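You operate a simulated robot arm through the tools that you are given. There is no shell and no other tool.

You are at the controls of a simulated robot arm. One attempt, no reset.

JOB
Scrub the green bowl with the dish brush, then rinse and dry it.
Fine: scrub till the stain is gone; dip the brush in the grey tub's suds (38 degrees); rinse in the white tub; dry it on the rubber mat with the drying cloth; brush and cloth back. Set down upright: dish brush. What is to be rubbed or washed off counts as gone when no trace of it is left.

It is judged by the outcome, as a careful person would: the job done as asked, and still so three seconds after it is handed in. It fails if anything else is knocked over, pushed out of place, dropped, spilled or broken. Flat cloth is picked up by pressing the open fingertips on it (5 to 10 N) and closing them slowly along it; thin cloth reads only 2 to 8 mm in the jaws.

ROBOT AND FRAMES
A 7-joint arm with a two-finger parallel gripper, fixed in place. Base frame: the origin is at the foot of the arm, x ahead of it, y to its left, z up; the work surface is at about z = 800. Units: mm, degrees, N and s.
Its first joint turns from -166.0 to 166.0 degrees. Payload 4.4 kg.
The TCP is the grasp point between the finger pads, 23 mm short of the fingertips. In the tool frame z runs along the fingers and y along their closing line. Largest opening 94 mm; finger width 38, thickness 10; the body of the gripper, 54 by 96 mm, starts 39 mm behind the TCP.
Orientation is that of the tool frame in the base frame, as a unit quaternion [x, y, z, w]. With the fingers straight down and closing along the base's y, the tool's x points along the base's -x, its y along +y and its z along -z.

CONTROLS
- The arm moves only by the tool move_arm. Its argument "series" is a list of rows, each an object of numbers (a shift or turn left out is 0, a gripper value left out holds the last): "tx", "ty", "tz": the shift along the tool's x, y, z in mm; "ax", "ay", "az": the turn, a rotation vector about the tool's x, y, z in degrees; "jaw": the finger opening in mm, from 0 to 94. In form: [{"tx": .., "ty": .., "tz": .., "ax": .., "ay": .., "az": .., "jaw": ..}, ...]. A call has 1 to 20 rows; each row is the pose to reach, as a shift and turn from the pose commanded when the call began, along the tool's axes at that moment. A row lasts 0.2 s, in which the tool goes at most 50 mm and 8.6 degrees; a call with a longer step from one row to the next is refused whole, and so is a gripper value outside its range. Where a pose cannot be reached the arm comes as near as it can. A force on the tool above 40 N (or 10 N above the force at the start of the call, whichever is more), or a blocked arm, ends the call early, and 0.2 s more pass. Each finger travels about 72 mm/s and halts on what it meets, pressing with about 21 N; the grip force reading is that of the motor and also rises with nothing between the fingers. The clock runs only during rows and for 0.2 s after the last one: add rows that repeat a pose to give the fingers time. It gives the time, the measured TCP pose, the force on the tool (base axes), the opening and the grip force at its end, in the units of the frame above (readings bear some noise), with the torque about the TCP (base axes, N m) and any sound that the robot's microphone picked up, and new pictures: "views" is both (left out), scene, wrist or none.
- Cameras (640 x 400 px; columns grow to the right, rows downward): "scene" is fixed at [32.4, -502.3, 1396]; the picture's right is [0.67, -0.74, 0.00], its down [-0.27, -0.25, -0.93] and it looks along [0.69, 0.63, -0.37] (base axes); focal length 309 px, centre (320, 200). "wrist" rides on the gripper at [86, 16, -74] in the tool frame; the picture's right is [-0.18, 0.98, 0.00], its down [-0.58, -0.11, -0.81] and it looks along [-0.79, -0.15, 0.59] (tool axes); focal length 243 px, centre (320, 200). There is no depth. A picture from a camera that has moved, and an enlarged one, comes with that camera's place and axes in the base frame and with its lens. The place of the scene camera against the robot may be out by one fixed shift of up to 25 mm in any direction.
- zoom(camera, box): a new picture of the part [left, top, right, bottom] of that camera's present view, enlarged. It takes no simulated time.
- sign_off(): hands the job in; it is judged then, once.

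Places have to be worked out from the pictures, the camera data and where the tool is seen. Open the gripper and draw the arm clear of the work before you hand the job in, unless the task says otherwise.

The tools are called after ">>>" as name(argument=value, ...) on one line, values as JSON. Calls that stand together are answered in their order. move_arm: Moves the arm, as the interface text tells. Its arguments: {"type":"object","properties":{"series":{"type":"array","items":{"type":"object","properties":{"tx":{"type":"number"},"ty":{"type":"number"},"tz":{"type":"number"},"ax":{"type":"number"},"ay":{"type":"number"},"az":{"type":"number"},"jaw":{"type":"number"}}}},"views":{"type":"string","enum":["both","scene","wrist","none"]}},"required":["series"]} The other tools are called the same way: zoom (camera, box) takes an enlarged picture of a part of a camera's view; sign_off () hands the job in.

At the start:

```text
time_s: 0.0
position: [669.4, 148.9, 1170.2]
ee_rot: [0.0, 1.0, 0.0, 0.0]
ft_force: [-0.6, 0.7, 0.2]
moment: [-0.01, 0.02, 0.01]
finger_gap: 93.8
gripper_force: 0.2
```

scene: 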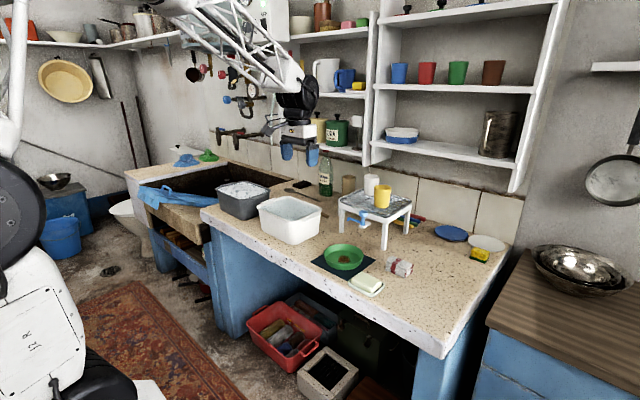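
wrist: 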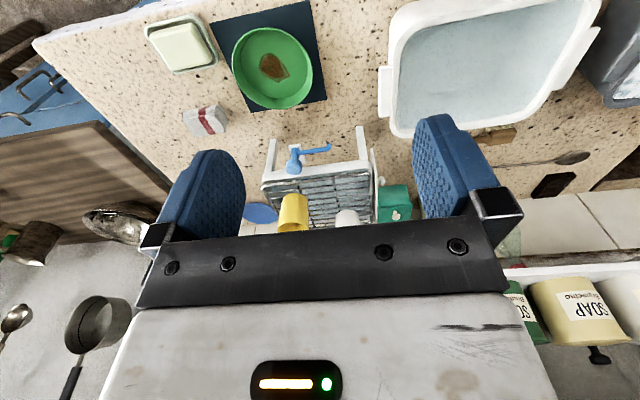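

I'll look closely at the scene first: the bowl, the tubs, the brush and the cloth need locating before any motion.

>>> zoom(camera="scene", box=[300, 160, 460, 300])

>>> zoom(camera="scene", box=[200, 150, 360, 260])

>>> zoom(camera="wrist", box=[140, 0, 400, 240])

>>> zoom(camera="scene", box=[330, 170, 430, 250])

```text
2.86 times, centred on (380, 230) of scene
camera zoom: at [32.4, -502.3, 1396.0], right [0.67, -0.74, 0.0], down [-0.27, -0.25, -0.93], along [0.69, 0.63, -0.37], focal length 883 px, centre (149, 114)
```

zoom: 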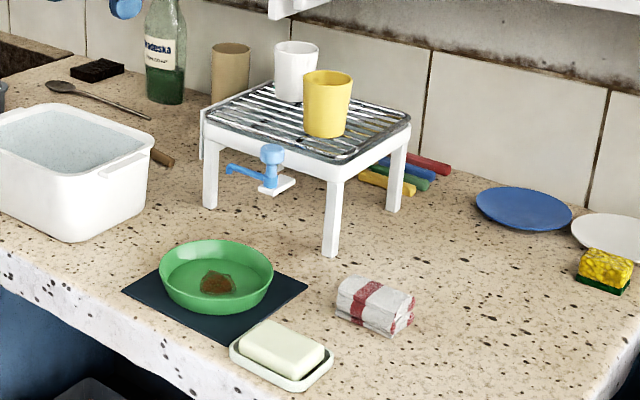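

```text
3.64 times, centred on (280, 205) of scene
camera zoom: at [32.4, -502.3, 1396.0], right [0.67, -0.74, 0.0], down [-0.27, -0.25, -0.93], along [0.69, 0.63, -0.37], focal length 1124 px, centre (466, 182)
```

zoom: 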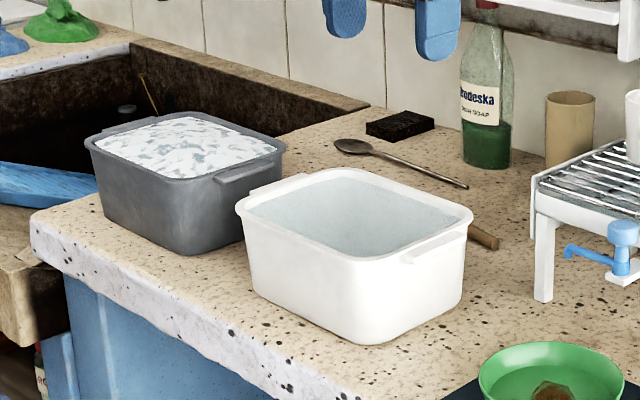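

```text
1.67 times, centred on (270, 120) of wrist
camera zoom: at [583.2, 164.7, 1244.9], right [0.18, 0.98, 0.0], down [0.58, -0.11, 0.81], along [0.79, -0.15, -0.59], focal length 404 px, centre (403, 333)
```

zoom: 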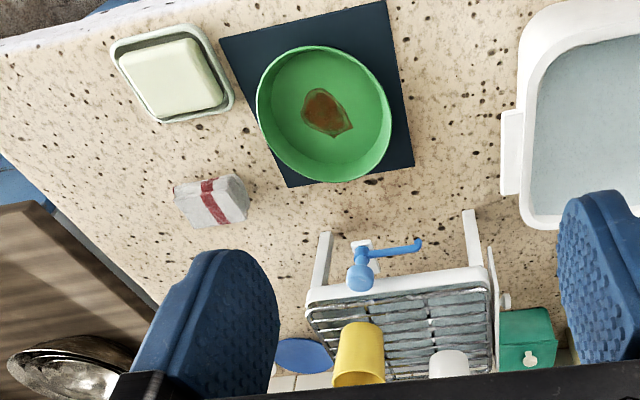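

```text
5.00 times, centred on (380, 210) of scene
camera zoom: at [32.4, -502.3, 1396.0], right [0.67, -0.74, 0.0], down [-0.27, -0.25, -0.93], along [0.69, 0.63, -0.37], focal length 1545 px, centre (20, 150)
```

zoom: 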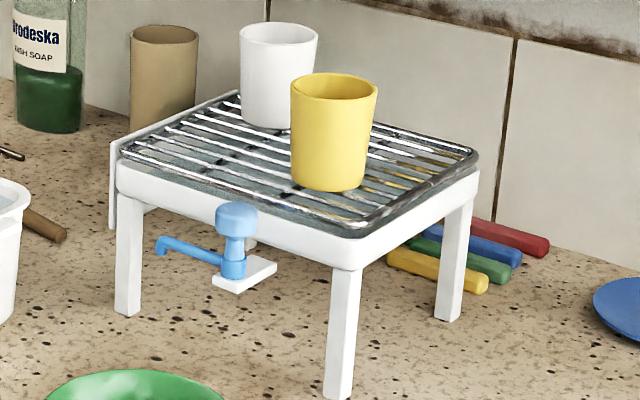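

The bowl with its brown stain sits on the dark mat, with a folded red-striped cloth nearby. I don't clearly see the brush yet, so I zoom on the candidates behind the white tub and by the sink.

>>> zoom(camera="wrist", box=[440, 100, 640, 225])

>>> zoom(camera="scene", box=[270, 165, 350, 215])

>>> zoom(camera="scene", box=[120, 130, 240, 230])

>>> zoom(camera="scene", box=[180, 40, 300, 150])

>>> zoom(camera="scene", box=[420, 200, 540, 290])

```text
3.20 times, centred on (540, 162) of wrist
camera zoom: at [583.2, 164.7, 1244.9], right [0.18, 0.98, 0.0], down [0.58, -0.11, 0.81], along [0.79, -0.15, -0.59], focal length 776 px, centre (-384, 320)
```

zoom: 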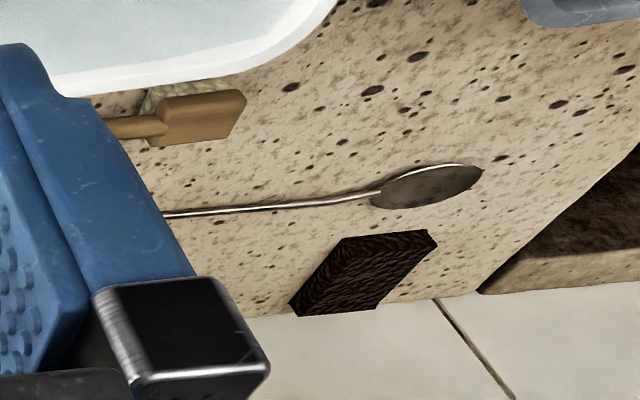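

```text
8.00 times, centred on (310, 190) of scene
camera zoom: at [32.4, -502.3, 1396.0], right [0.67, -0.74, 0.0], down [-0.27, -0.25, -0.93], along [0.69, 0.63, -0.37], focal length 2472 px, centre (400, 280)
```

zoom: 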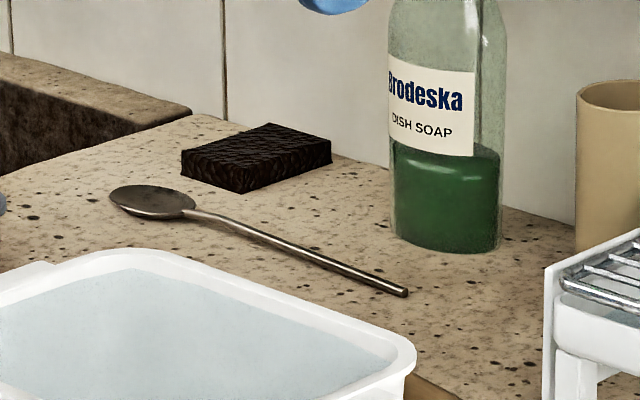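

```text
4.00 times, centred on (180, 180) of scene
camera zoom: at [32.4, -502.3, 1396.0], right [0.67, -0.74, 0.0], down [-0.27, -0.25, -0.93], along [0.69, 0.63, -0.37], focal length 1236 px, centre (880, 280)
```

zoom: 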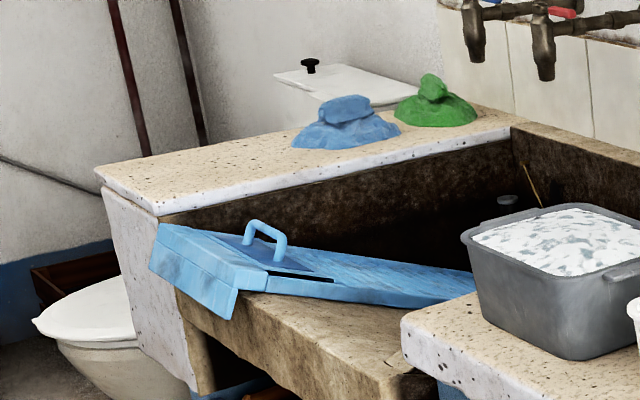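

```text
3.64 times, centred on (240, 95) of scene
camera zoom: at [32.4, -502.3, 1396.0], right [0.67, -0.74, 0.0], down [-0.27, -0.25, -0.93], along [0.69, 0.63, -0.37], focal length 1124 px, centre (611, 582)
```

zoom: 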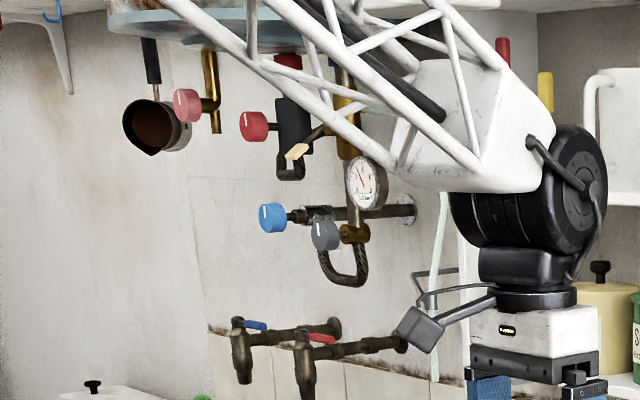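

```text
4.44 times, centred on (480, 245) of scene
camera zoom: at [32.4, -502.3, 1396.0], right [0.67, -0.74, 0.0], down [-0.27, -0.25, -0.93], along [0.69, 0.63, -0.37], focal length 1373 px, centre (-391, 0)
```

zoom: 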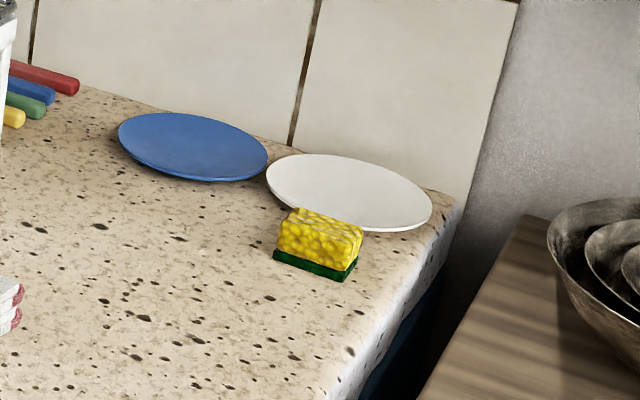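

The likely brush is a wooden block-headed one lying behind the white tub, partly hidden by the gripper. I shift the arm left along y, staying high, to see it with the wrist camera.

>>> move_arm(series=[{"ty": 45}, {"ty": 90}, {"ty": 135}, {"ty": 180}, {"ty": 225}, {"ty": 225}])

```text
time_s: 1.4
position: [664.7, 375.7, 1167.9]
ee_rot: [0.0, 1.0, 0.0, 0.0]
ft_force: [0.1, 0.0, 0.0]
moment: [-0.01, 0.0, 0.01]
finger_gap: 94.1
gripper_force: 0.0
camera wrist: at [578.4, 390.2, 1242.9], right [0.18, 0.98, 0.0], down [0.58, -0.11, 0.81], along [0.79, -0.15, -0.59], focal length 243 px, centre (320, 200)
```

scene: 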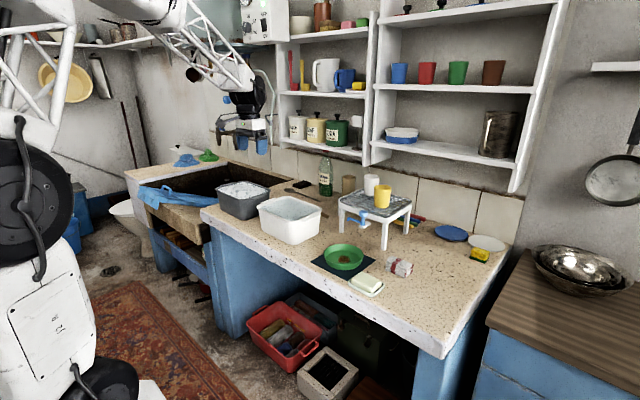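
wrist: 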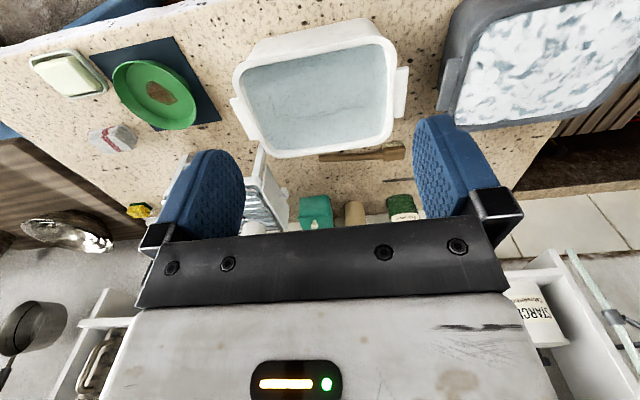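

>>> zoom(camera="wrist", box=[290, 110, 430, 200])

>>> zoom(camera="wrist", box=[200, 0, 440, 170])

>>> zoom(camera="wrist", box=[20, 30, 240, 170])

```text
4.44 times, centred on (360, 155) of wrist
camera zoom: at [578.4, 390.2, 1242.9], right [0.18, 0.98, 0.0], down [0.58, -0.11, 0.81], along [0.79, -0.15, -0.59], focal length 1078 px, centre (142, 400)
```

zoom: 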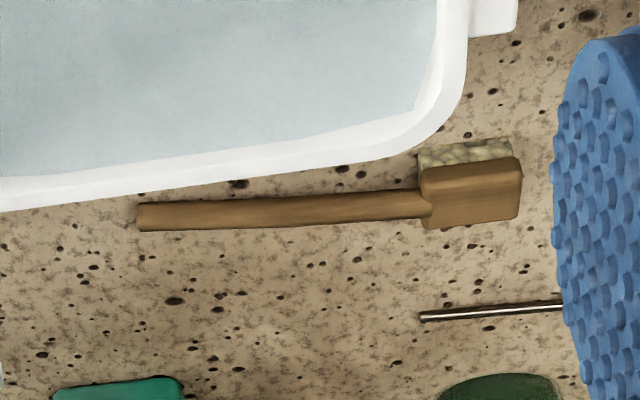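

```text
2.35 times, centred on (320, 85) of wrist
camera zoom: at [578.4, 390.2, 1242.9], right [0.18, 0.98, 0.0], down [0.58, -0.11, 0.81], along [0.79, -0.15, -0.59], focal length 571 px, centre (320, 471)
```

zoom: 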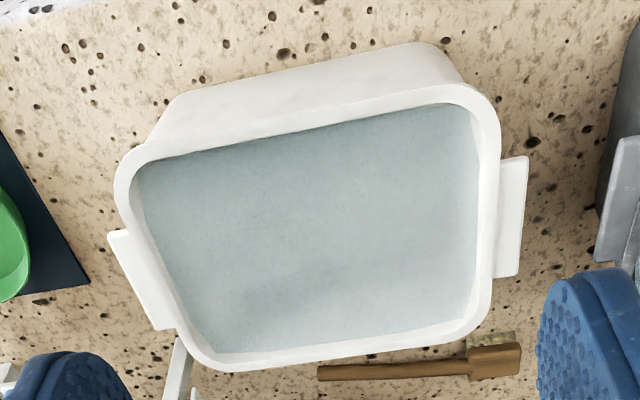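

```text
2.86 times, centred on (130, 100) of wrist
camera zoom: at [578.4, 390.2, 1242.9], right [0.18, 0.98, 0.0], down [0.58, -0.11, 0.81], along [0.79, -0.15, -0.59], focal length 693 px, centre (863, 486)
```

zoom: 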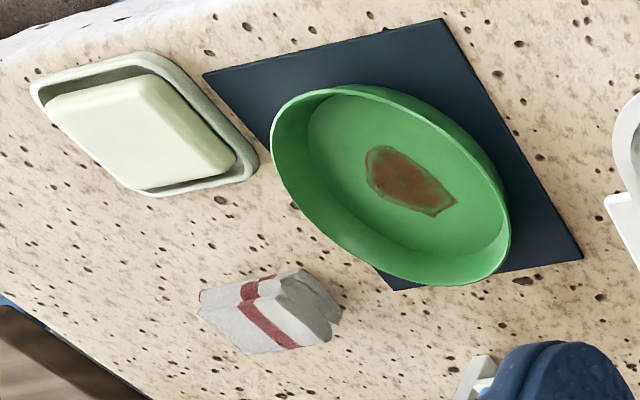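

The brush lies behind the white tub, bristles down, running along y: handle end near (973, 314), head end near (985, 509). It is slightly beyond straight-down reach, so I will need a tilted grasp. I yaw the tool by +90° so the fingers close along x, staying high.

>>> move_arm(series=[{"az": 8.5}, {"az": 17}, {"az": 25.5}, {"az": 34}, {"az": 42.5}, {"az": 51}, {"az": 59.5}, {"az": 68}, {"az": 76.5}, {"az": 85}, {"az": 90}, {"az": 90}])

```text
time_s: 4.0
position: [669.5, 374.6, 1171.9]
ee_rot: [0.708, 0.706, 0.0, 0.0]
ft_force: [-0.8, 0.2, -0.7]
moment: [-0.01, 0.04, -0.02]
finger_gap: 93.8
gripper_force: 0.1
camera wrist: at [686.1, 459.7, 1245.6], right [0.98, -0.18, 0.0], down [-0.11, -0.58, 0.81], along [-0.15, -0.79, -0.59], focal length 243 px, centre (320, 200)
```

scene: 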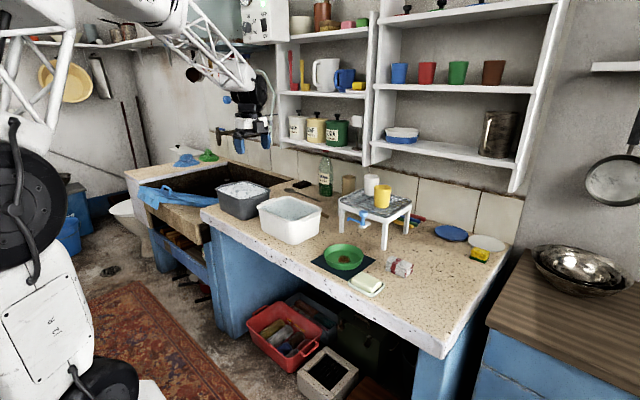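
wrist: 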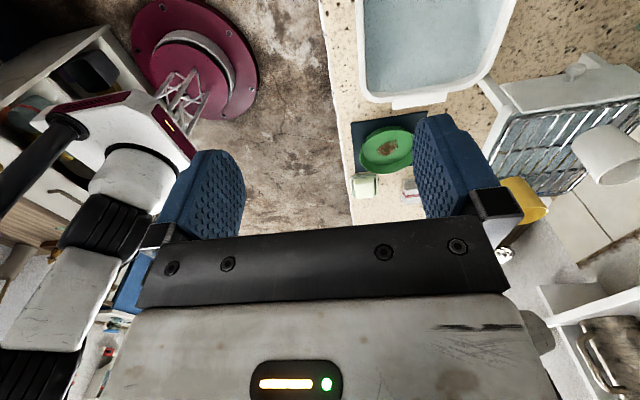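

Seen from two views, the handle lies near x≈990, sloping slightly down to its end at y≈312, with the head at y≈460–510 and its top at z≈836. I tilt the tool 20° forward about base y and move toward it while staying high, to test the reach.

>>> move_arm(series=[{"ax": -7}, {"ax": -14}, {"ax": -20}, {"ax": -20}], views="none")

```text
time_s: 5.0
position: [670.1, 374.4, 1170.9]
ee_rot: [0.696, 0.697, 0.123, 0.123]
ft_force: [0.1, 0.5, 0.3]
moment: [0.0, -0.01, 0.01]
finger_gap: 93.9
gripper_force: 0.0
```

Tilt is as intended (tool z ≈ [0.34, 0, −0.94]). I now move to about (930, 400, 1020), above and behind the brush, in steps under 50 mm.

>>> move_arm(series=[{"tx": 3.7, "ty": 27.5, "tz": 33}, {"tx": 7.3, "ty": 55, "tz": 66}, {"tx": 11, "ty": 82.6, "tz": 99}, {"tx": 14.6, "ty": 110, "tz": 132}, {"tx": 18.3, "ty": 137.7, "tz": 165}, {"tx": 22, "ty": 165, "tz": 198}, {"tx": 25.6, "ty": 192.8, "tz": 230.8}, {"tx": 25.6, "ty": 192.8, "tz": 230.8}])

```text
time_s: 6.8
position: [930.1, 402.4, 1020.6]
ee_rot: [0.695, 0.697, 0.123, 0.123]
ft_force: [0.2, 0.5, 0.2]
moment: [-0.01, 0.0, 0.01]
finger_gap: 93.8
gripper_force: 0.0
camera wrist: at [920.6, 487.8, 1096.5], right [0.92, -0.18, 0.34], down [-0.38, -0.58, 0.72], along [0.06, -0.79, -0.61], focal length 243 px, centre (320, 200)
```

scene: 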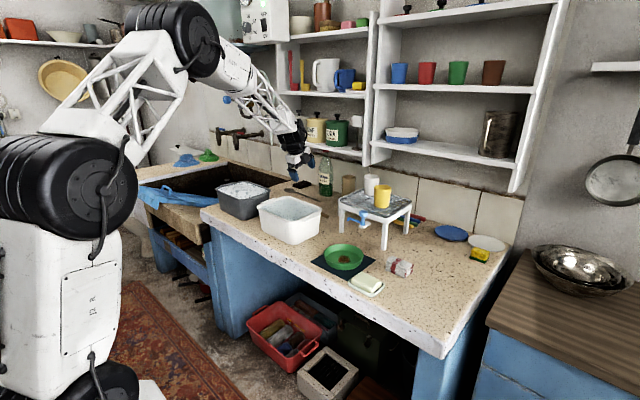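
wrist: 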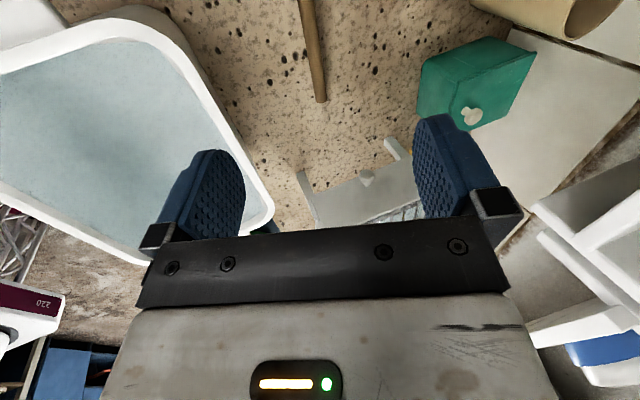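

The handle tip shows at pixel (321, 100), which puts it at (991, 312), and the handle crosses y≈418 at x≈994. I close the jaw partly and come down to a hover about 60 mm short of the grasp, near y=415.

>>> move_arm(series=[{"tx": 4, "ty": -2, "tz": 33, "jaw": 40}, {"tx": 8, "ty": -4, "tz": 66}, {"tx": 13, "ty": -6, "tz": 100}, {"tx": 13, "ty": -8, "tz": 133}, {"tx": 13, "ty": -8, "tz": 133}, {"tx": 13, "ty": -8, "tz": 133}])

```text
time_s: 8.2
position: [964.5, 414.9, 895.6]
ee_rot: [0.697, 0.696, 0.123, 0.123]
ft_force: [0.1, -0.1, -0.5]
moment: [-0.03, -0.02, -0.03]
finger_gap: 40.1
gripper_force: 0.1
camera wrist: at [953.5, 500.3, 971.0], right [0.92, -0.18, 0.34], down [-0.38, -0.58, 0.72], along [0.06, -0.79, -0.61], focal length 243 px, centre (320, 200)
```

scene: 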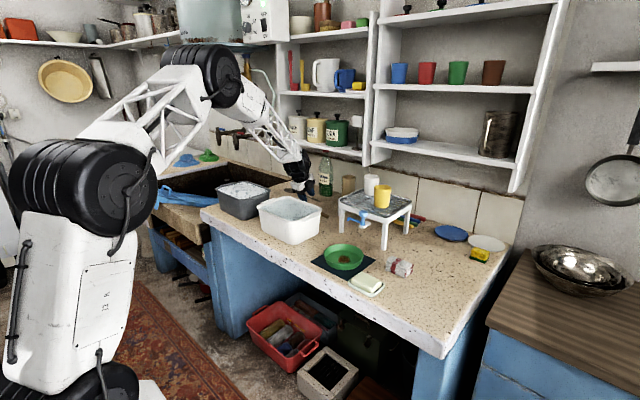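
wrist: 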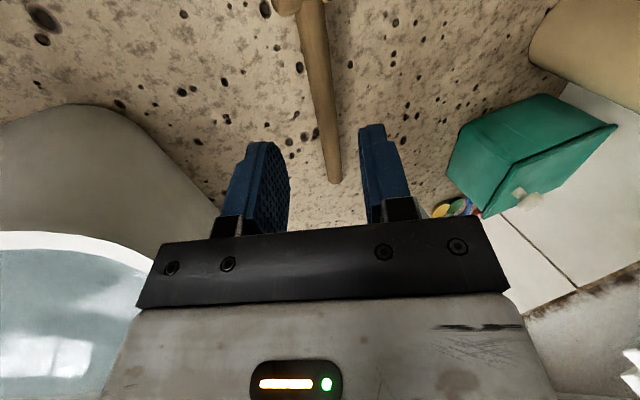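

The handle now runs between the fingers in the picture (centre about x=992, z=821 at y=415). I advance 58 mm along the tool axis with a narrower jaw and check.

>>> move_arm(series=[{"tz": 15, "jaw": 34}, {"tz": 30}, {"tz": 42}, {"tz": 52}, {"tz": 58}, {"tz": 58}])

```text
time_s: 9.6
position: [986.0, 412.5, 837.9]
ee_rot: [0.696, 0.696, 0.123, 0.123]
ft_force: [1.1, 0.3, -0.3]
moment: [-0.01, 0.01, -0.04]
finger_gap: 34.0
gripper_force: 0.0
camera wrist: at [977.0, 498.3, 913.4], right [0.92, -0.18, 0.34], down [-0.38, -0.58, 0.72], along [0.06, -0.79, -0.61], focal length 243 px, centre (320, 200)
```

scene: 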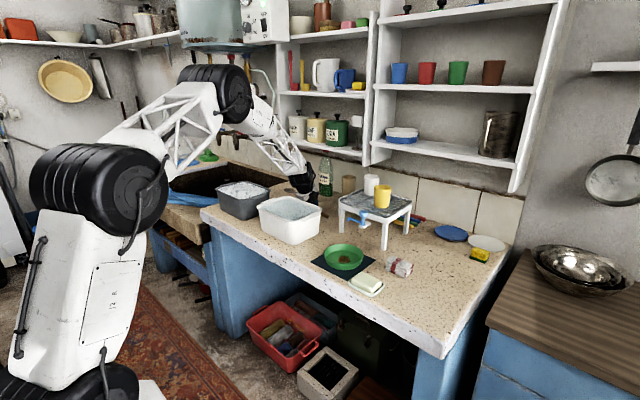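
wrist: 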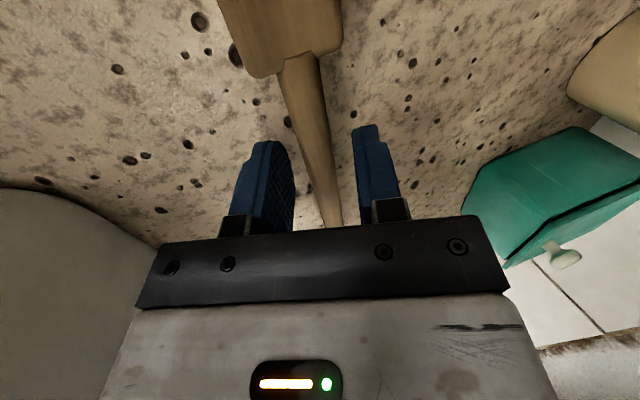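

The fingers straddle the handle cleanly, with the head clear beyond. I shift 8 mm toward the head, go 3 mm deeper, and close on the handle.

>>> move_arm(series=[{"tx": 8, "tz": 2}, {"tx": 8, "tz": 3}, {"tx": 8, "tz": 3, "jaw": 24}, {"tx": 8, "tz": 3, "jaw": 18}, {"tx": 8, "tz": 3, "jaw": 14}, {"tx": 8, "tz": 3, "jaw": 10}, {"tx": 8, "tz": 3, "jaw": 5}, {"tx": 8, "tz": 3, "jaw": 0}, {"tx": 8, "tz": 3, "jaw": 0}])

```text
time_s: 11.6
position: [986.5, 419.7, 834.5]
ee_rot: [0.696, 0.697, 0.123, 0.123]
ft_force: [0.9, -0.6, 1.2]
moment: [0.09, 0.01, -0.02]
finger_gap: 14.9
gripper_force: 21.3
camera wrist: at [978.0, 505.9, 909.5], right [0.92, -0.18, 0.34], down [-0.38, -0.58, 0.72], along [0.06, -0.79, -0.61], focal length 243 px, centre (320, 200)
```

scene: 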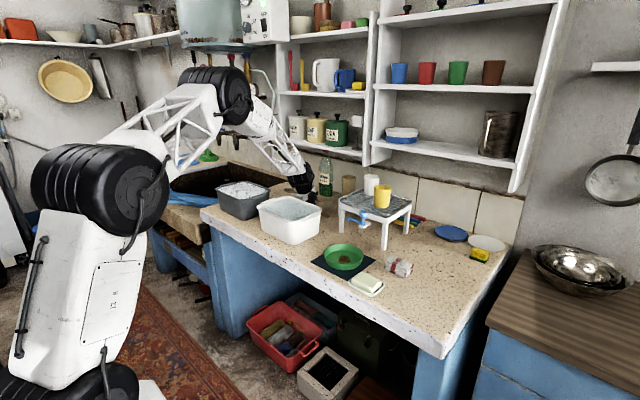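
wrist: 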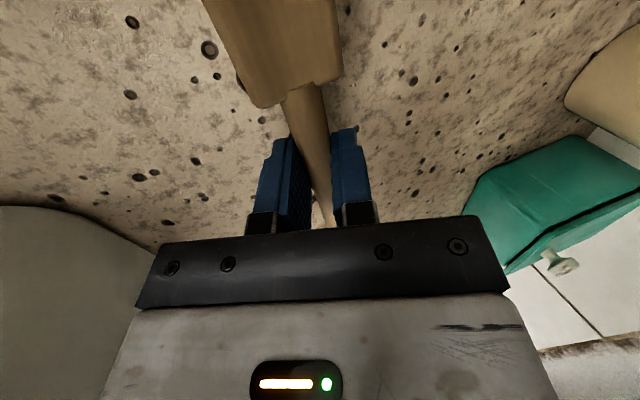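

The brush is gripped (14.9 mm, 21 N) at TCP (986.5, 419.7, 834.5), which I note for the return. Now I lift straight up 110 mm in base z.

>>> move_arm(series=[{"ty": 5, "tz": -14}, {"ty": 12, "tz": -33}, {"ty": 22, "tz": -60}, {"ty": 31, "tz": -85}, {"ty": 37.6, "tz": -103.4}, {"ty": 37.6, "tz": -103.4}])

```text
time_s: 13.0
position: [987.0, 421.8, 944.2]
ee_rot: [0.696, 0.697, 0.123, 0.122]
ft_force: [0.4, 0.3, -0.6]
moment: [-0.04, 0.0, 0.0]
finger_gap: 15.0
gripper_force: 21.2
camera wrist: at [977.3, 507.0, 1020.6], right [0.92, -0.18, 0.34], down [-0.38, -0.58, 0.72], along [0.06, -0.79, -0.61], focal length 243 px, centre (320, 200)
```

scene: 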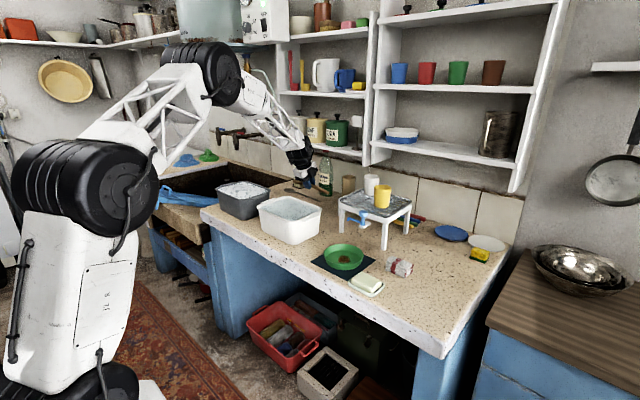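
wrist: 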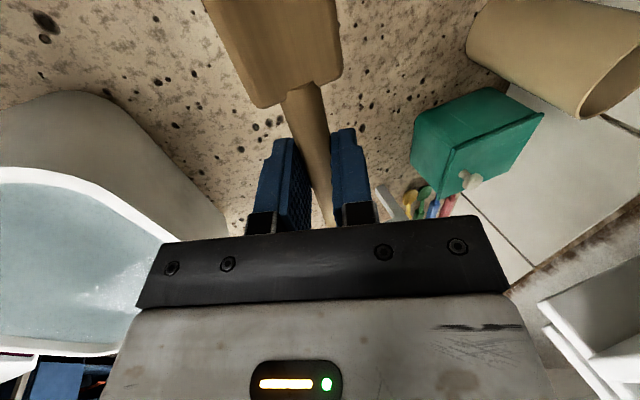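

The brush is firmly held and clear of the surface. I lift further and carry it over to near the grey tub, around (790, 560, 1040), to see the suds.

>>> move_arm(series=[{"ty": 13.7, "tz": -37.6}, {"tx": 10, "ty": 10, "tz": -66}, {"tx": 33, "ty": -18, "tz": -88}, {"tx": 56, "ty": -46, "tz": -106}, {"tx": 79, "ty": -74, "tz": -120}, {"tx": 102, "ty": -102, "tz": -134}, {"tx": 122, "ty": -130, "tz": -147}, {"tx": 138, "ty": -152.4, "tz": -157.6}, {"tx": 138, "ty": -152.4, "tz": -157.6}])

>>> zoom(camera="scene", box=[190, 120, 340, 250])

```text
time_s: 15.0
position: [792.4, 560.3, 1041.8]
ee_rot: [0.696, 0.696, 0.123, 0.123]
ft_force: [0.6, -0.1, -0.9]
moment: [-0.04, 0.01, -0.01]
finger_gap: 14.7
gripper_force: 21.3
camera wrist: at [781.7, 646.5, 1117.7], right [0.92, -0.18, 0.34], down [-0.38, -0.58, 0.72], along [0.06, -0.79, -0.61], focal length 243 px, centre (320, 200)
```

scene: 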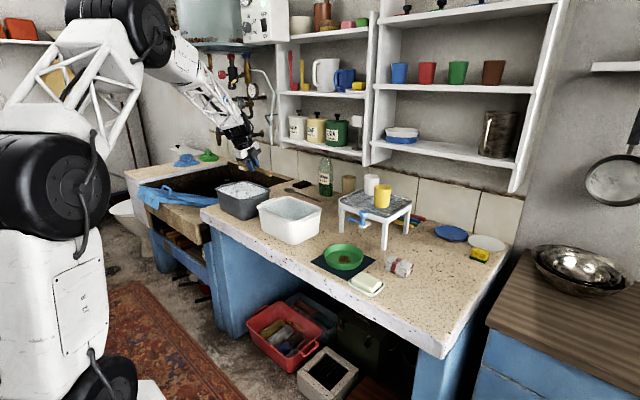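
wrist: 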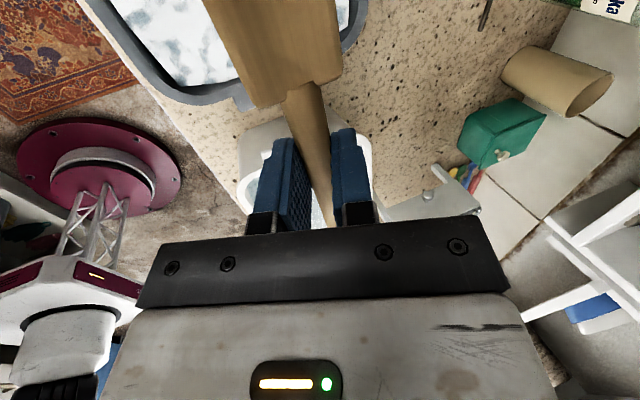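

```text
3.08 times, centred on (265, 185) of scene
camera zoom: at [32.4, -502.3, 1396.0], right [0.67, -0.74, 0.0], down [-0.27, -0.25, -0.93], along [0.69, 0.63, -0.37], focal length 951 px, centre (489, 246)
```

zoom: 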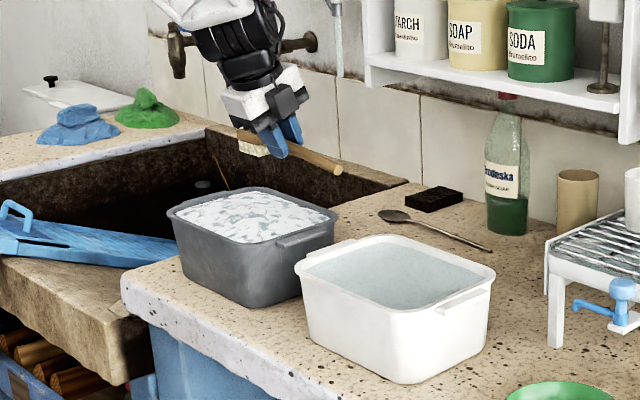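

The suds sit just under the grey tub's rim, which I put at z≈905, y≥552 and x 712–880. I raise the handle side by 25° (rotation about base x) and come down partway to check where the head is going.

>>> move_arm(series=[{"ay": -7.8, "az": -2.85, "tx": 8, "ty": -5, "tz": 14}, {"ay": -15.6, "az": -5.7, "tx": 16, "ty": -10, "tz": 28}, {"ay": -23.5, "az": -8.55, "tx": 24, "ty": -17, "tz": 47}, {"ay": -23.5, "az": -8.55, "tx": 24, "ty": -20.5, "tz": 56.4}, {"ay": -23.5, "az": -8.55, "tx": 24, "ty": -20.5, "tz": 56.4}])

>>> zoom(camera="scene", box=[190, 120, 340, 250])

```text
time_s: 16.2
position: [792.5, 584.6, 980.8]
ee_rot: [0.653, 0.707, -0.03, 0.271]
ft_force: [0.0, 0.4, -0.3]
moment: [-0.04, -0.01, -0.01]
finger_gap: 14.8
gripper_force: 21.2
camera wrist: at [782.5, 693.4, 1012.9], right [0.92, -0.02, 0.38], down [-0.38, -0.22, 0.9], along [0.06, -0.97, -0.21], focal length 243 px, centre (320, 200)
```

scene: 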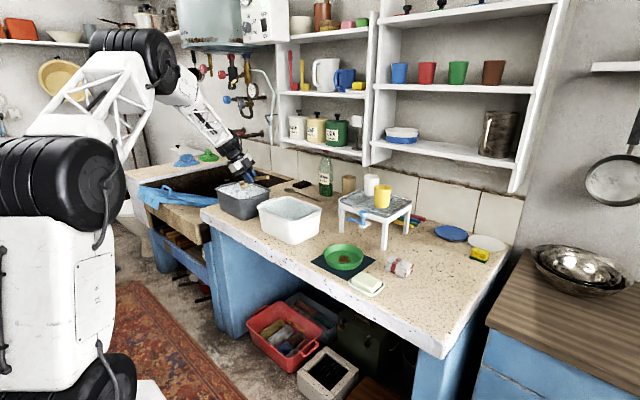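
wrist: 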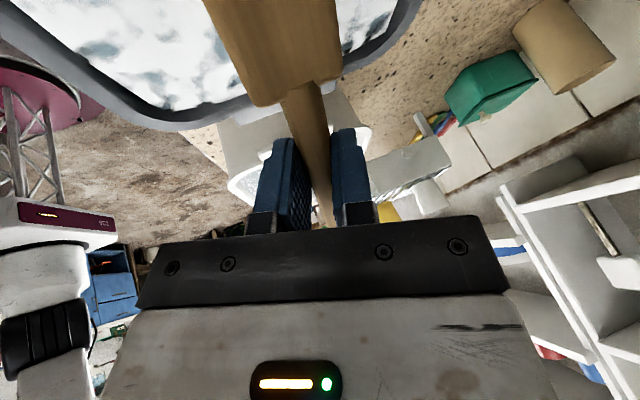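

```text
3.08 times, centred on (265, 185) of scene
camera zoom: at [32.4, -502.3, 1396.0], right [0.67, -0.74, 0.0], down [-0.27, -0.25, -0.93], along [0.69, 0.63, -0.37], focal length 951 px, centre (489, 246)
```

zoom: 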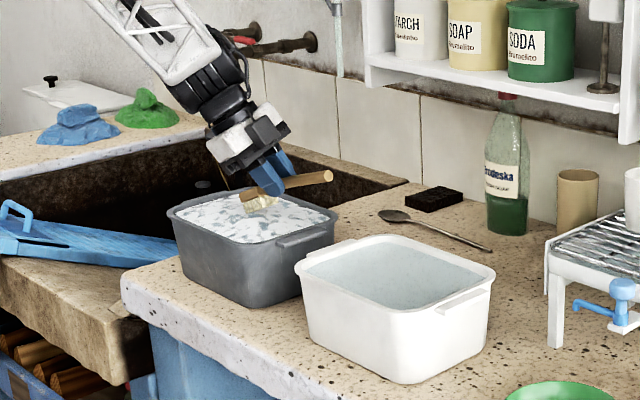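

The head hovers over the suds with the handle raised and clear of the rim. I lower it 48 mm into the suds and swish it a little side to side.

>>> move_arm(series=[{"tx": 6.8, "ty": -5, "tz": 13.6}, {"tx": 13.5, "ty": -10, "tz": 27.3}, {"tx": 20.3, "ty": -14.9, "tz": 40.9}, {"tx": 20.3, "ty": -0.8, "tz": 46}, {"tx": 20.3, "ty": -14.9, "tz": 40.9}, {"tx": 20.3, "ty": -29, "tz": 35.8}, {"tx": 20.3, "ty": -14.9, "tz": 40.9}, {"tx": 20.3, "ty": -0.8, "tz": 46}, {"tx": 20.3, "ty": -14.9, "tz": 40.9}])

>>> zoom(camera="scene", box=[210, 140, 310, 230])

```text
time_s: 18.2
position: [789.8, 582.5, 931.5]
ee_rot: [0.653, 0.706, -0.031, 0.27]
ft_force: [-0.3, 0.1, -0.4]
moment: [-0.04, 0.02, 0.01]
finger_gap: 14.8
gripper_force: 21.3
camera wrist: at [780.0, 692.2, 963.2], right [0.92, -0.02, 0.38], down [-0.38, -0.22, 0.9], along [0.06, -0.97, -0.21], focal length 243 px, centre (320, 200)
```

scene: 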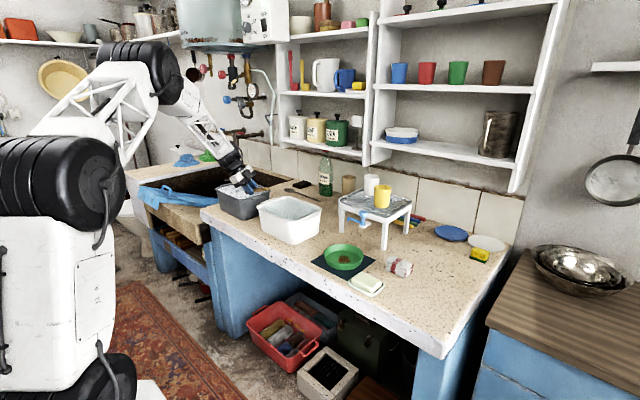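
wrist: 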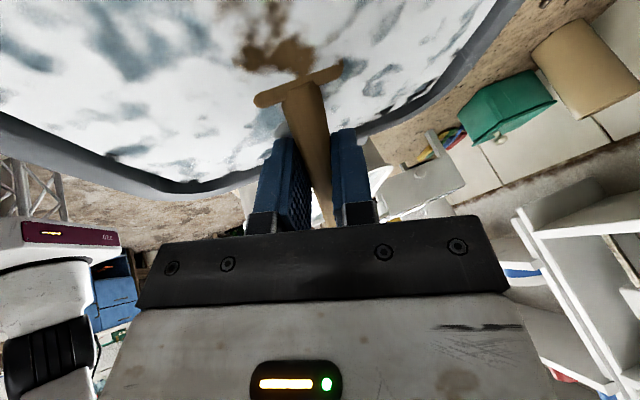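

```text
4.44 times, centred on (260, 185) of scene
camera zoom: at [32.4, -502.3, 1396.0], right [0.67, -0.74, 0.0], down [-0.27, -0.25, -0.93], along [0.69, 0.63, -0.37], focal length 1373 px, centre (587, 267)
```

zoom: 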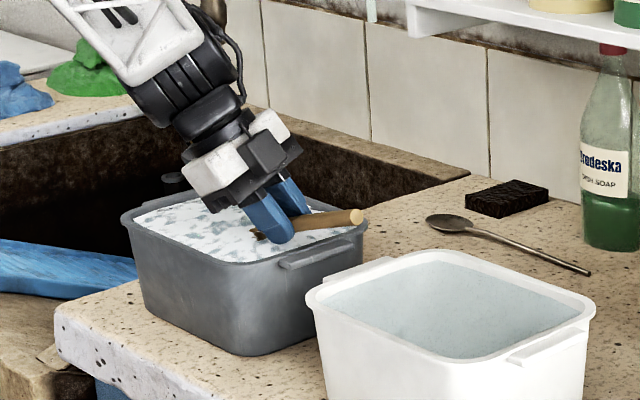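

The head is fully in the suds, and nothing is touching the tub. I lift it 75 mm and hold over the tub so excess drips back in.

>>> move_arm(series=[{"tx": -8, "ty": 6, "tz": -16}, {"tx": -16, "ty": 12, "tz": -32}, {"tx": -24, "ty": 17.5, "tz": -48}, {"tx": -31.7, "ty": 23.3, "tz": -64}, {"tx": -31.7, "ty": 23.3, "tz": -64}, {"tx": -31.7, "ty": 26, "tz": -63}, {"tx": -31.7, "ty": 20.5, "tz": -65}, {"tx": -31.7, "ty": 26, "tz": -63}, {"tx": -31.7, "ty": 23.3, "tz": -64}, {"tx": -31.7, "ty": 23.3, "tz": -64}, {"tx": -31.7, "ty": 23.3, "tz": -64}, {"tx": -31.7, "ty": 23.3, "tz": -64}, {"tx": -31.7, "ty": 23.3, "tz": -64}])

>>> zoom(camera="scene", box=[210, 120, 310, 220])

```text
time_s: 21.0
position: [790.3, 581.6, 1008.0]
ee_rot: [0.654, 0.706, -0.031, 0.27]
ft_force: [0.4, -0.5, -0.7]
moment: [0.01, 0.02, -0.02]
finger_gap: 14.6
gripper_force: 20.8
camera wrist: at [780.8, 691.6, 1040.1], right [0.92, -0.02, 0.38], down [-0.38, -0.22, 0.9], along [0.06, -0.97, -0.21], focal length 243 px, centre (320, 200)
```

scene: 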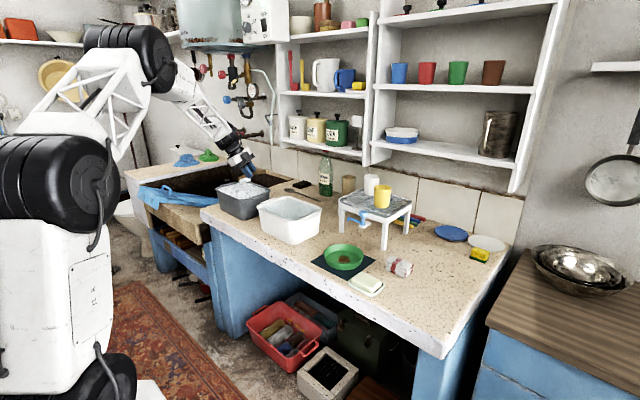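
wrist: 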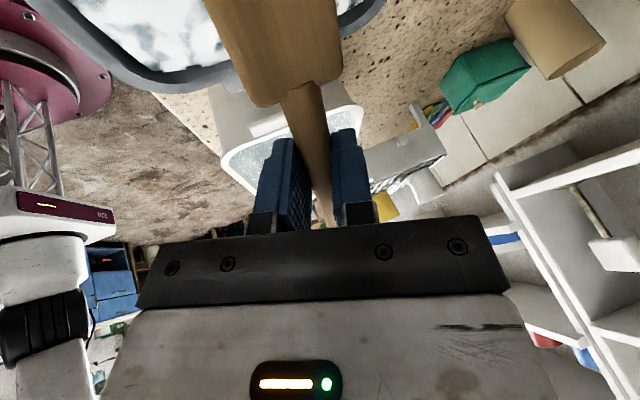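

```text
4.00 times, centred on (260, 170) of scene
camera zoom: at [32.4, -502.3, 1396.0], right [0.67, -0.74, 0.0], down [-0.27, -0.25, -0.93], along [0.69, 0.63, -0.37], focal length 1236 px, centre (560, 320)
```

zoom: 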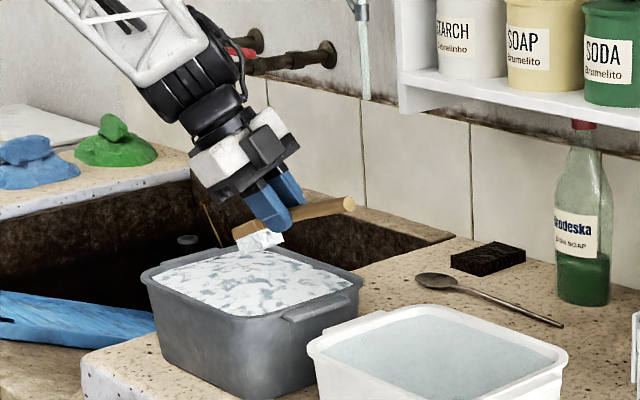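

The bristles carry suds and the drip has stopped. I carry the brush along −y at this height toward the bowl, easing the handle tilt to 15°.

>>> move_arm(series=[{"tx": -43.2, "ty": -8.2, "tz": 16.6}, {"tx": -86.5, "ty": -16.3, "tz": 33.1}, {"tx": -129.7, "ty": -24.5, "tz": 49.7}, {"tx": -172.9, "ty": -32.6, "tz": 66.2}, {"tx": -216.2, "ty": -40.8, "tz": 82.8}, {"tx": -259.4, "ty": -49, "tz": 99.3}, {"tx": -302.6, "ty": -57.1, "tz": 115.9}, {"tx": -345.8, "ty": -65.3, "tz": 132.4}, {"tx": -389.1, "ty": -73.5, "tz": 149}, {"tx": -432.3, "ty": -81.6, "tz": 165.5}, {"tx": -475.5, "ty": -89.8, "tz": 182.1}, {"tx": -518.8, "ty": -97.9, "tz": 198.6, "ay": 2.3, "az": 0.9}, {"tx": -562, "ty": -106.1, "tz": 215.2, "ay": 4.7, "az": 1.7}, {"tx": -562, "ty": -106.1, "tz": 215.2, "ay": 4.7, "az": 1.7}])

```text
time_s: 24.0
position: [767.1, -25.6, 1029.1]
ee_rot: [0.664, 0.707, 0.0, 0.242]
ft_force: [-0.7, 0.0, -1.3]
moment: [-0.02, 0.04, 0.0]
finger_gap: 14.8
gripper_force: 20.7
camera wrist: at [757.2, 79.8, 1070.0], right [0.92, -0.06, 0.38], down [-0.38, -0.3, 0.88], along [0.06, -0.95, -0.3], focal length 243 px, centre (320, 200)
```

scene: 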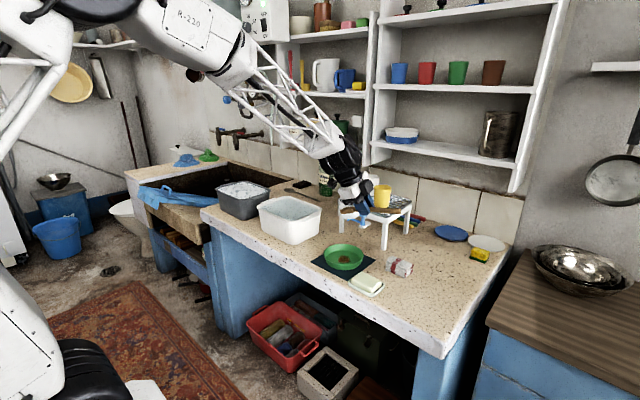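
wrist: 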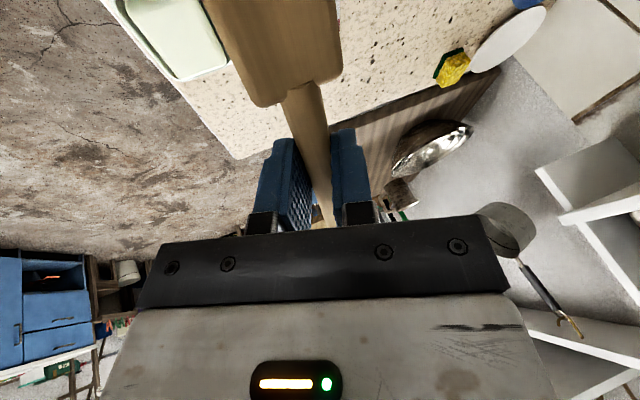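

The tool is over the bowl area. I lower to z≈905 so the toe of the brush is just above rim height over the stain, then check from both cameras.

>>> move_arm(series=[{"tx": 13, "ty": -14.2, "tz": 36.6}, {"tx": 26, "ty": -28.4, "tz": 73.2}, {"tx": 34, "ty": -37, "tz": 95}, {"tx": 39.2, "ty": -42.7, "tz": 109.7}, {"tx": 39.2, "ty": -42.7, "tz": 109.7}])

>>> zoom(camera="scene", box=[300, 200, 420, 300])

>>> zoom(camera="wrist", box=[120, 0, 440, 200])

```text
time_s: 25.2
position: [761.8, -28.7, 902.9]
ee_rot: [0.664, 0.707, 0.001, 0.242]
ft_force: [0.6, 0.6, 0.0]
moment: [0.0, 0.02, 0.0]
finger_gap: 15.0
gripper_force: 21.2
camera wrist: at [753.0, 77.8, 944.4], right [0.92, -0.06, 0.38], down [-0.38, -0.3, 0.88], along [0.06, -0.95, -0.3], focal length 243 px, centre (320, 200)
```

scene: 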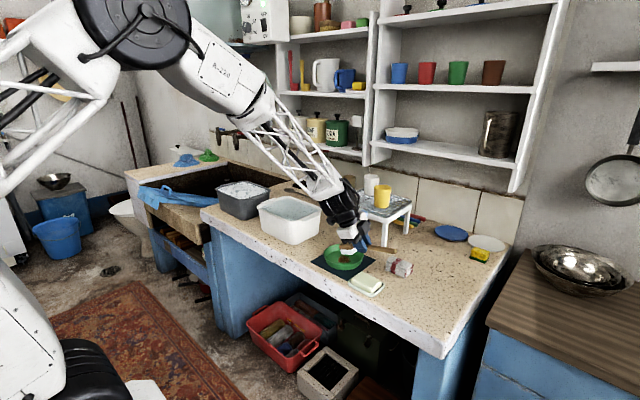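
wrist: 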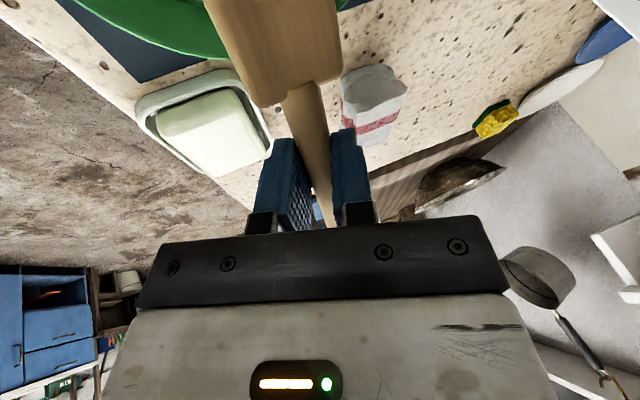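

```text
4.00 times, centred on (360, 250) of scene
camera zoom: at [32.4, -502.3, 1396.0], right [0.67, -0.74, 0.0], down [-0.27, -0.25, -0.93], along [0.69, 0.63, -0.37], focal length 1236 px, centre (160, 0)
```

zoom: 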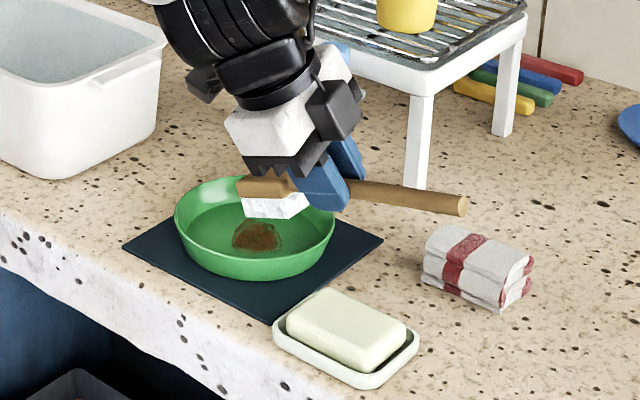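

```text
2.00 times, centred on (280, 100) of wrist
camera zoom: at [753.0, 77.8, 944.4], right [0.92, -0.06, 0.38], down [-0.38, -0.3, 0.88], along [0.06, -0.95, -0.3], focal length 485 px, centre (400, 400)
```

zoom: 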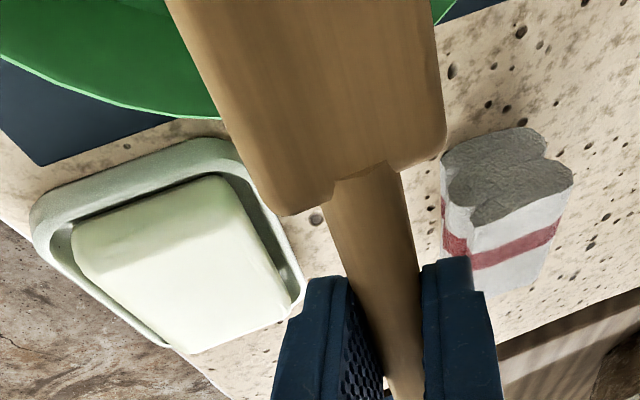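

The brush toe is right above the stain in the scene view, with the fingers outside and above the rim. I lower 24 mm, then will feel for contact in small steps.

>>> move_arm(series=[{"tx": 2.7, "ty": -2.6, "tz": 7.1}, {"tx": 5.5, "ty": -5.1, "tz": 14.1}, {"tx": 7.5, "ty": -7.1, "tz": 19.4}, {"tx": 8.2, "ty": -7.7, "tz": 21.2}, {"tx": 8.2, "ty": -7.7, "tz": 21.2}], views="none")

>>> zoom(camera="scene", box=[310, 215, 400, 290])

```text
time_s: 26.4
position: [762.3, -29.9, 879.7]
ee_rot: [0.664, 0.707, 0.0, 0.242]
ft_force: [-0.5, -0.5, -1.6]
moment: [0.04, 0.01, -0.03]
finger_gap: 14.7
gripper_force: 20.8
```

```text
5.33 times, centred on (355, 252) of scene
camera zoom: at [32.4, -502.3, 1396.0], right [0.67, -0.74, 0.0], down [-0.27, -0.25, -0.93], along [0.69, 0.63, -0.37], focal length 1648 px, centre (133, -80)
```

zoom: 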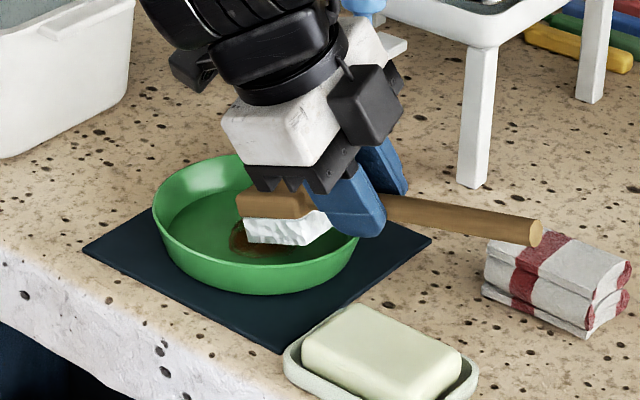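

Not in contact yet (force near zero). I go down in 3 mm rows with the call, watching the force.

>>> move_arm(series=[{"tx": 0.68, "ty": -0.64, "tz": 1.77}, {"tx": 1.37, "ty": -1.29, "tz": 3.53}, {"tx": 1.37, "ty": -1.29, "tz": 3.53}], views="none")

>>> move_arm(series=[{"tx": 0.68, "ty": -0.64, "tz": 1.77}, {"tx": 0.68, "ty": -0.64, "tz": 1.77}], views="none")

>>> move_arm(series=[{"tx": 0.68, "ty": -0.64, "tz": 1.77}, {"tx": 0.68, "ty": -0.64, "tz": 1.77}], views="none")

```text
time_s: 27.2
position: [762.8, -31.1, 875.8]
ee_rot: [0.664, 0.707, 0.0, 0.243]
ft_force: [0.4, 0.7, 0.0]
moment: [-0.02, -0.02, -0.02]
finger_gap: 14.9
gripper_force: 21.1
```

```text
time_s: 27.8
position: [762.8, -30.1, 873.8]
ee_rot: [0.664, 0.707, 0.0, 0.242]
ft_force: [-0.6, -0.5, -0.9]
moment: [-0.04, 0.01, -0.02]
finger_gap: 14.9
gripper_force: 20.7
```

```text
time_s: 28.4
position: [764.2, -30.3, 871.3]
ee_rot: [0.665, 0.707, 0.0, 0.242]
ft_force: [0.2, 0.0, -1.0]
moment: [-0.02, -0.04, -0.01]
finger_gap: 14.7
gripper_force: 21.1
```

Still no contact at z=871. I continue down in 2 mm steps.

>>> move_arm(series=[{"tx": 0.68, "ty": -0.64, "tz": 1.77}, {"tx": 0.68, "ty": -0.64, "tz": 1.77}], views="none")

>>> move_arm(series=[{"tx": 0.68, "ty": -0.64, "tz": 1.77}, {"tx": 0.68, "ty": -0.64, "tz": 1.77}], views="wrist")

>>> zoom(camera="scene", box=[310, 215, 400, 290])

```text
time_s: 29.0
position: [762.9, -30.0, 870.4]
ee_rot: [0.663, 0.708, 0.001, 0.242]
ft_force: [0.3, -1.6, 9.3]
moment: [0.6, -0.09, -0.07]
finger_gap: 15.0
gripper_force: 21.0
```

```text
time_s: 29.6
position: [762.9, -30.4, 868.9]
ee_rot: [0.664, 0.707, -0.001, 0.243]
ft_force: [3.7, -1.5, 10.9]
moment: [0.68, -0.13, -0.22]
finger_gap: 14.7
gripper_force: 21.0
camera wrist: at [752.0, 75.7, 910.1], right [0.92, -0.06, 0.38], down [-0.38, -0.3, 0.88], along [0.06, -0.95, -0.3], focal length 243 px, centre (320, 200)
```

wrist: 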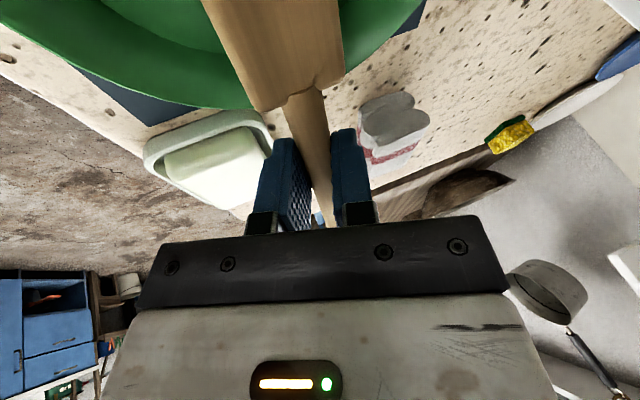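

```text
5.33 times, centred on (355, 252) of scene
camera zoom: at [32.4, -502.3, 1396.0], right [0.67, -0.74, 0.0], down [-0.27, -0.25, -0.93], along [0.69, 0.63, -0.37], focal length 1648 px, centre (133, -80)
```

zoom: 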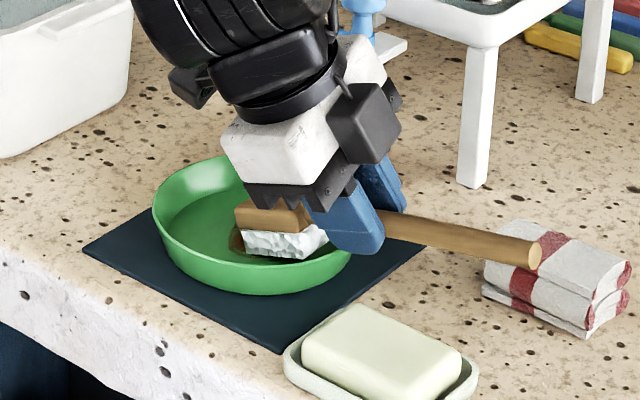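

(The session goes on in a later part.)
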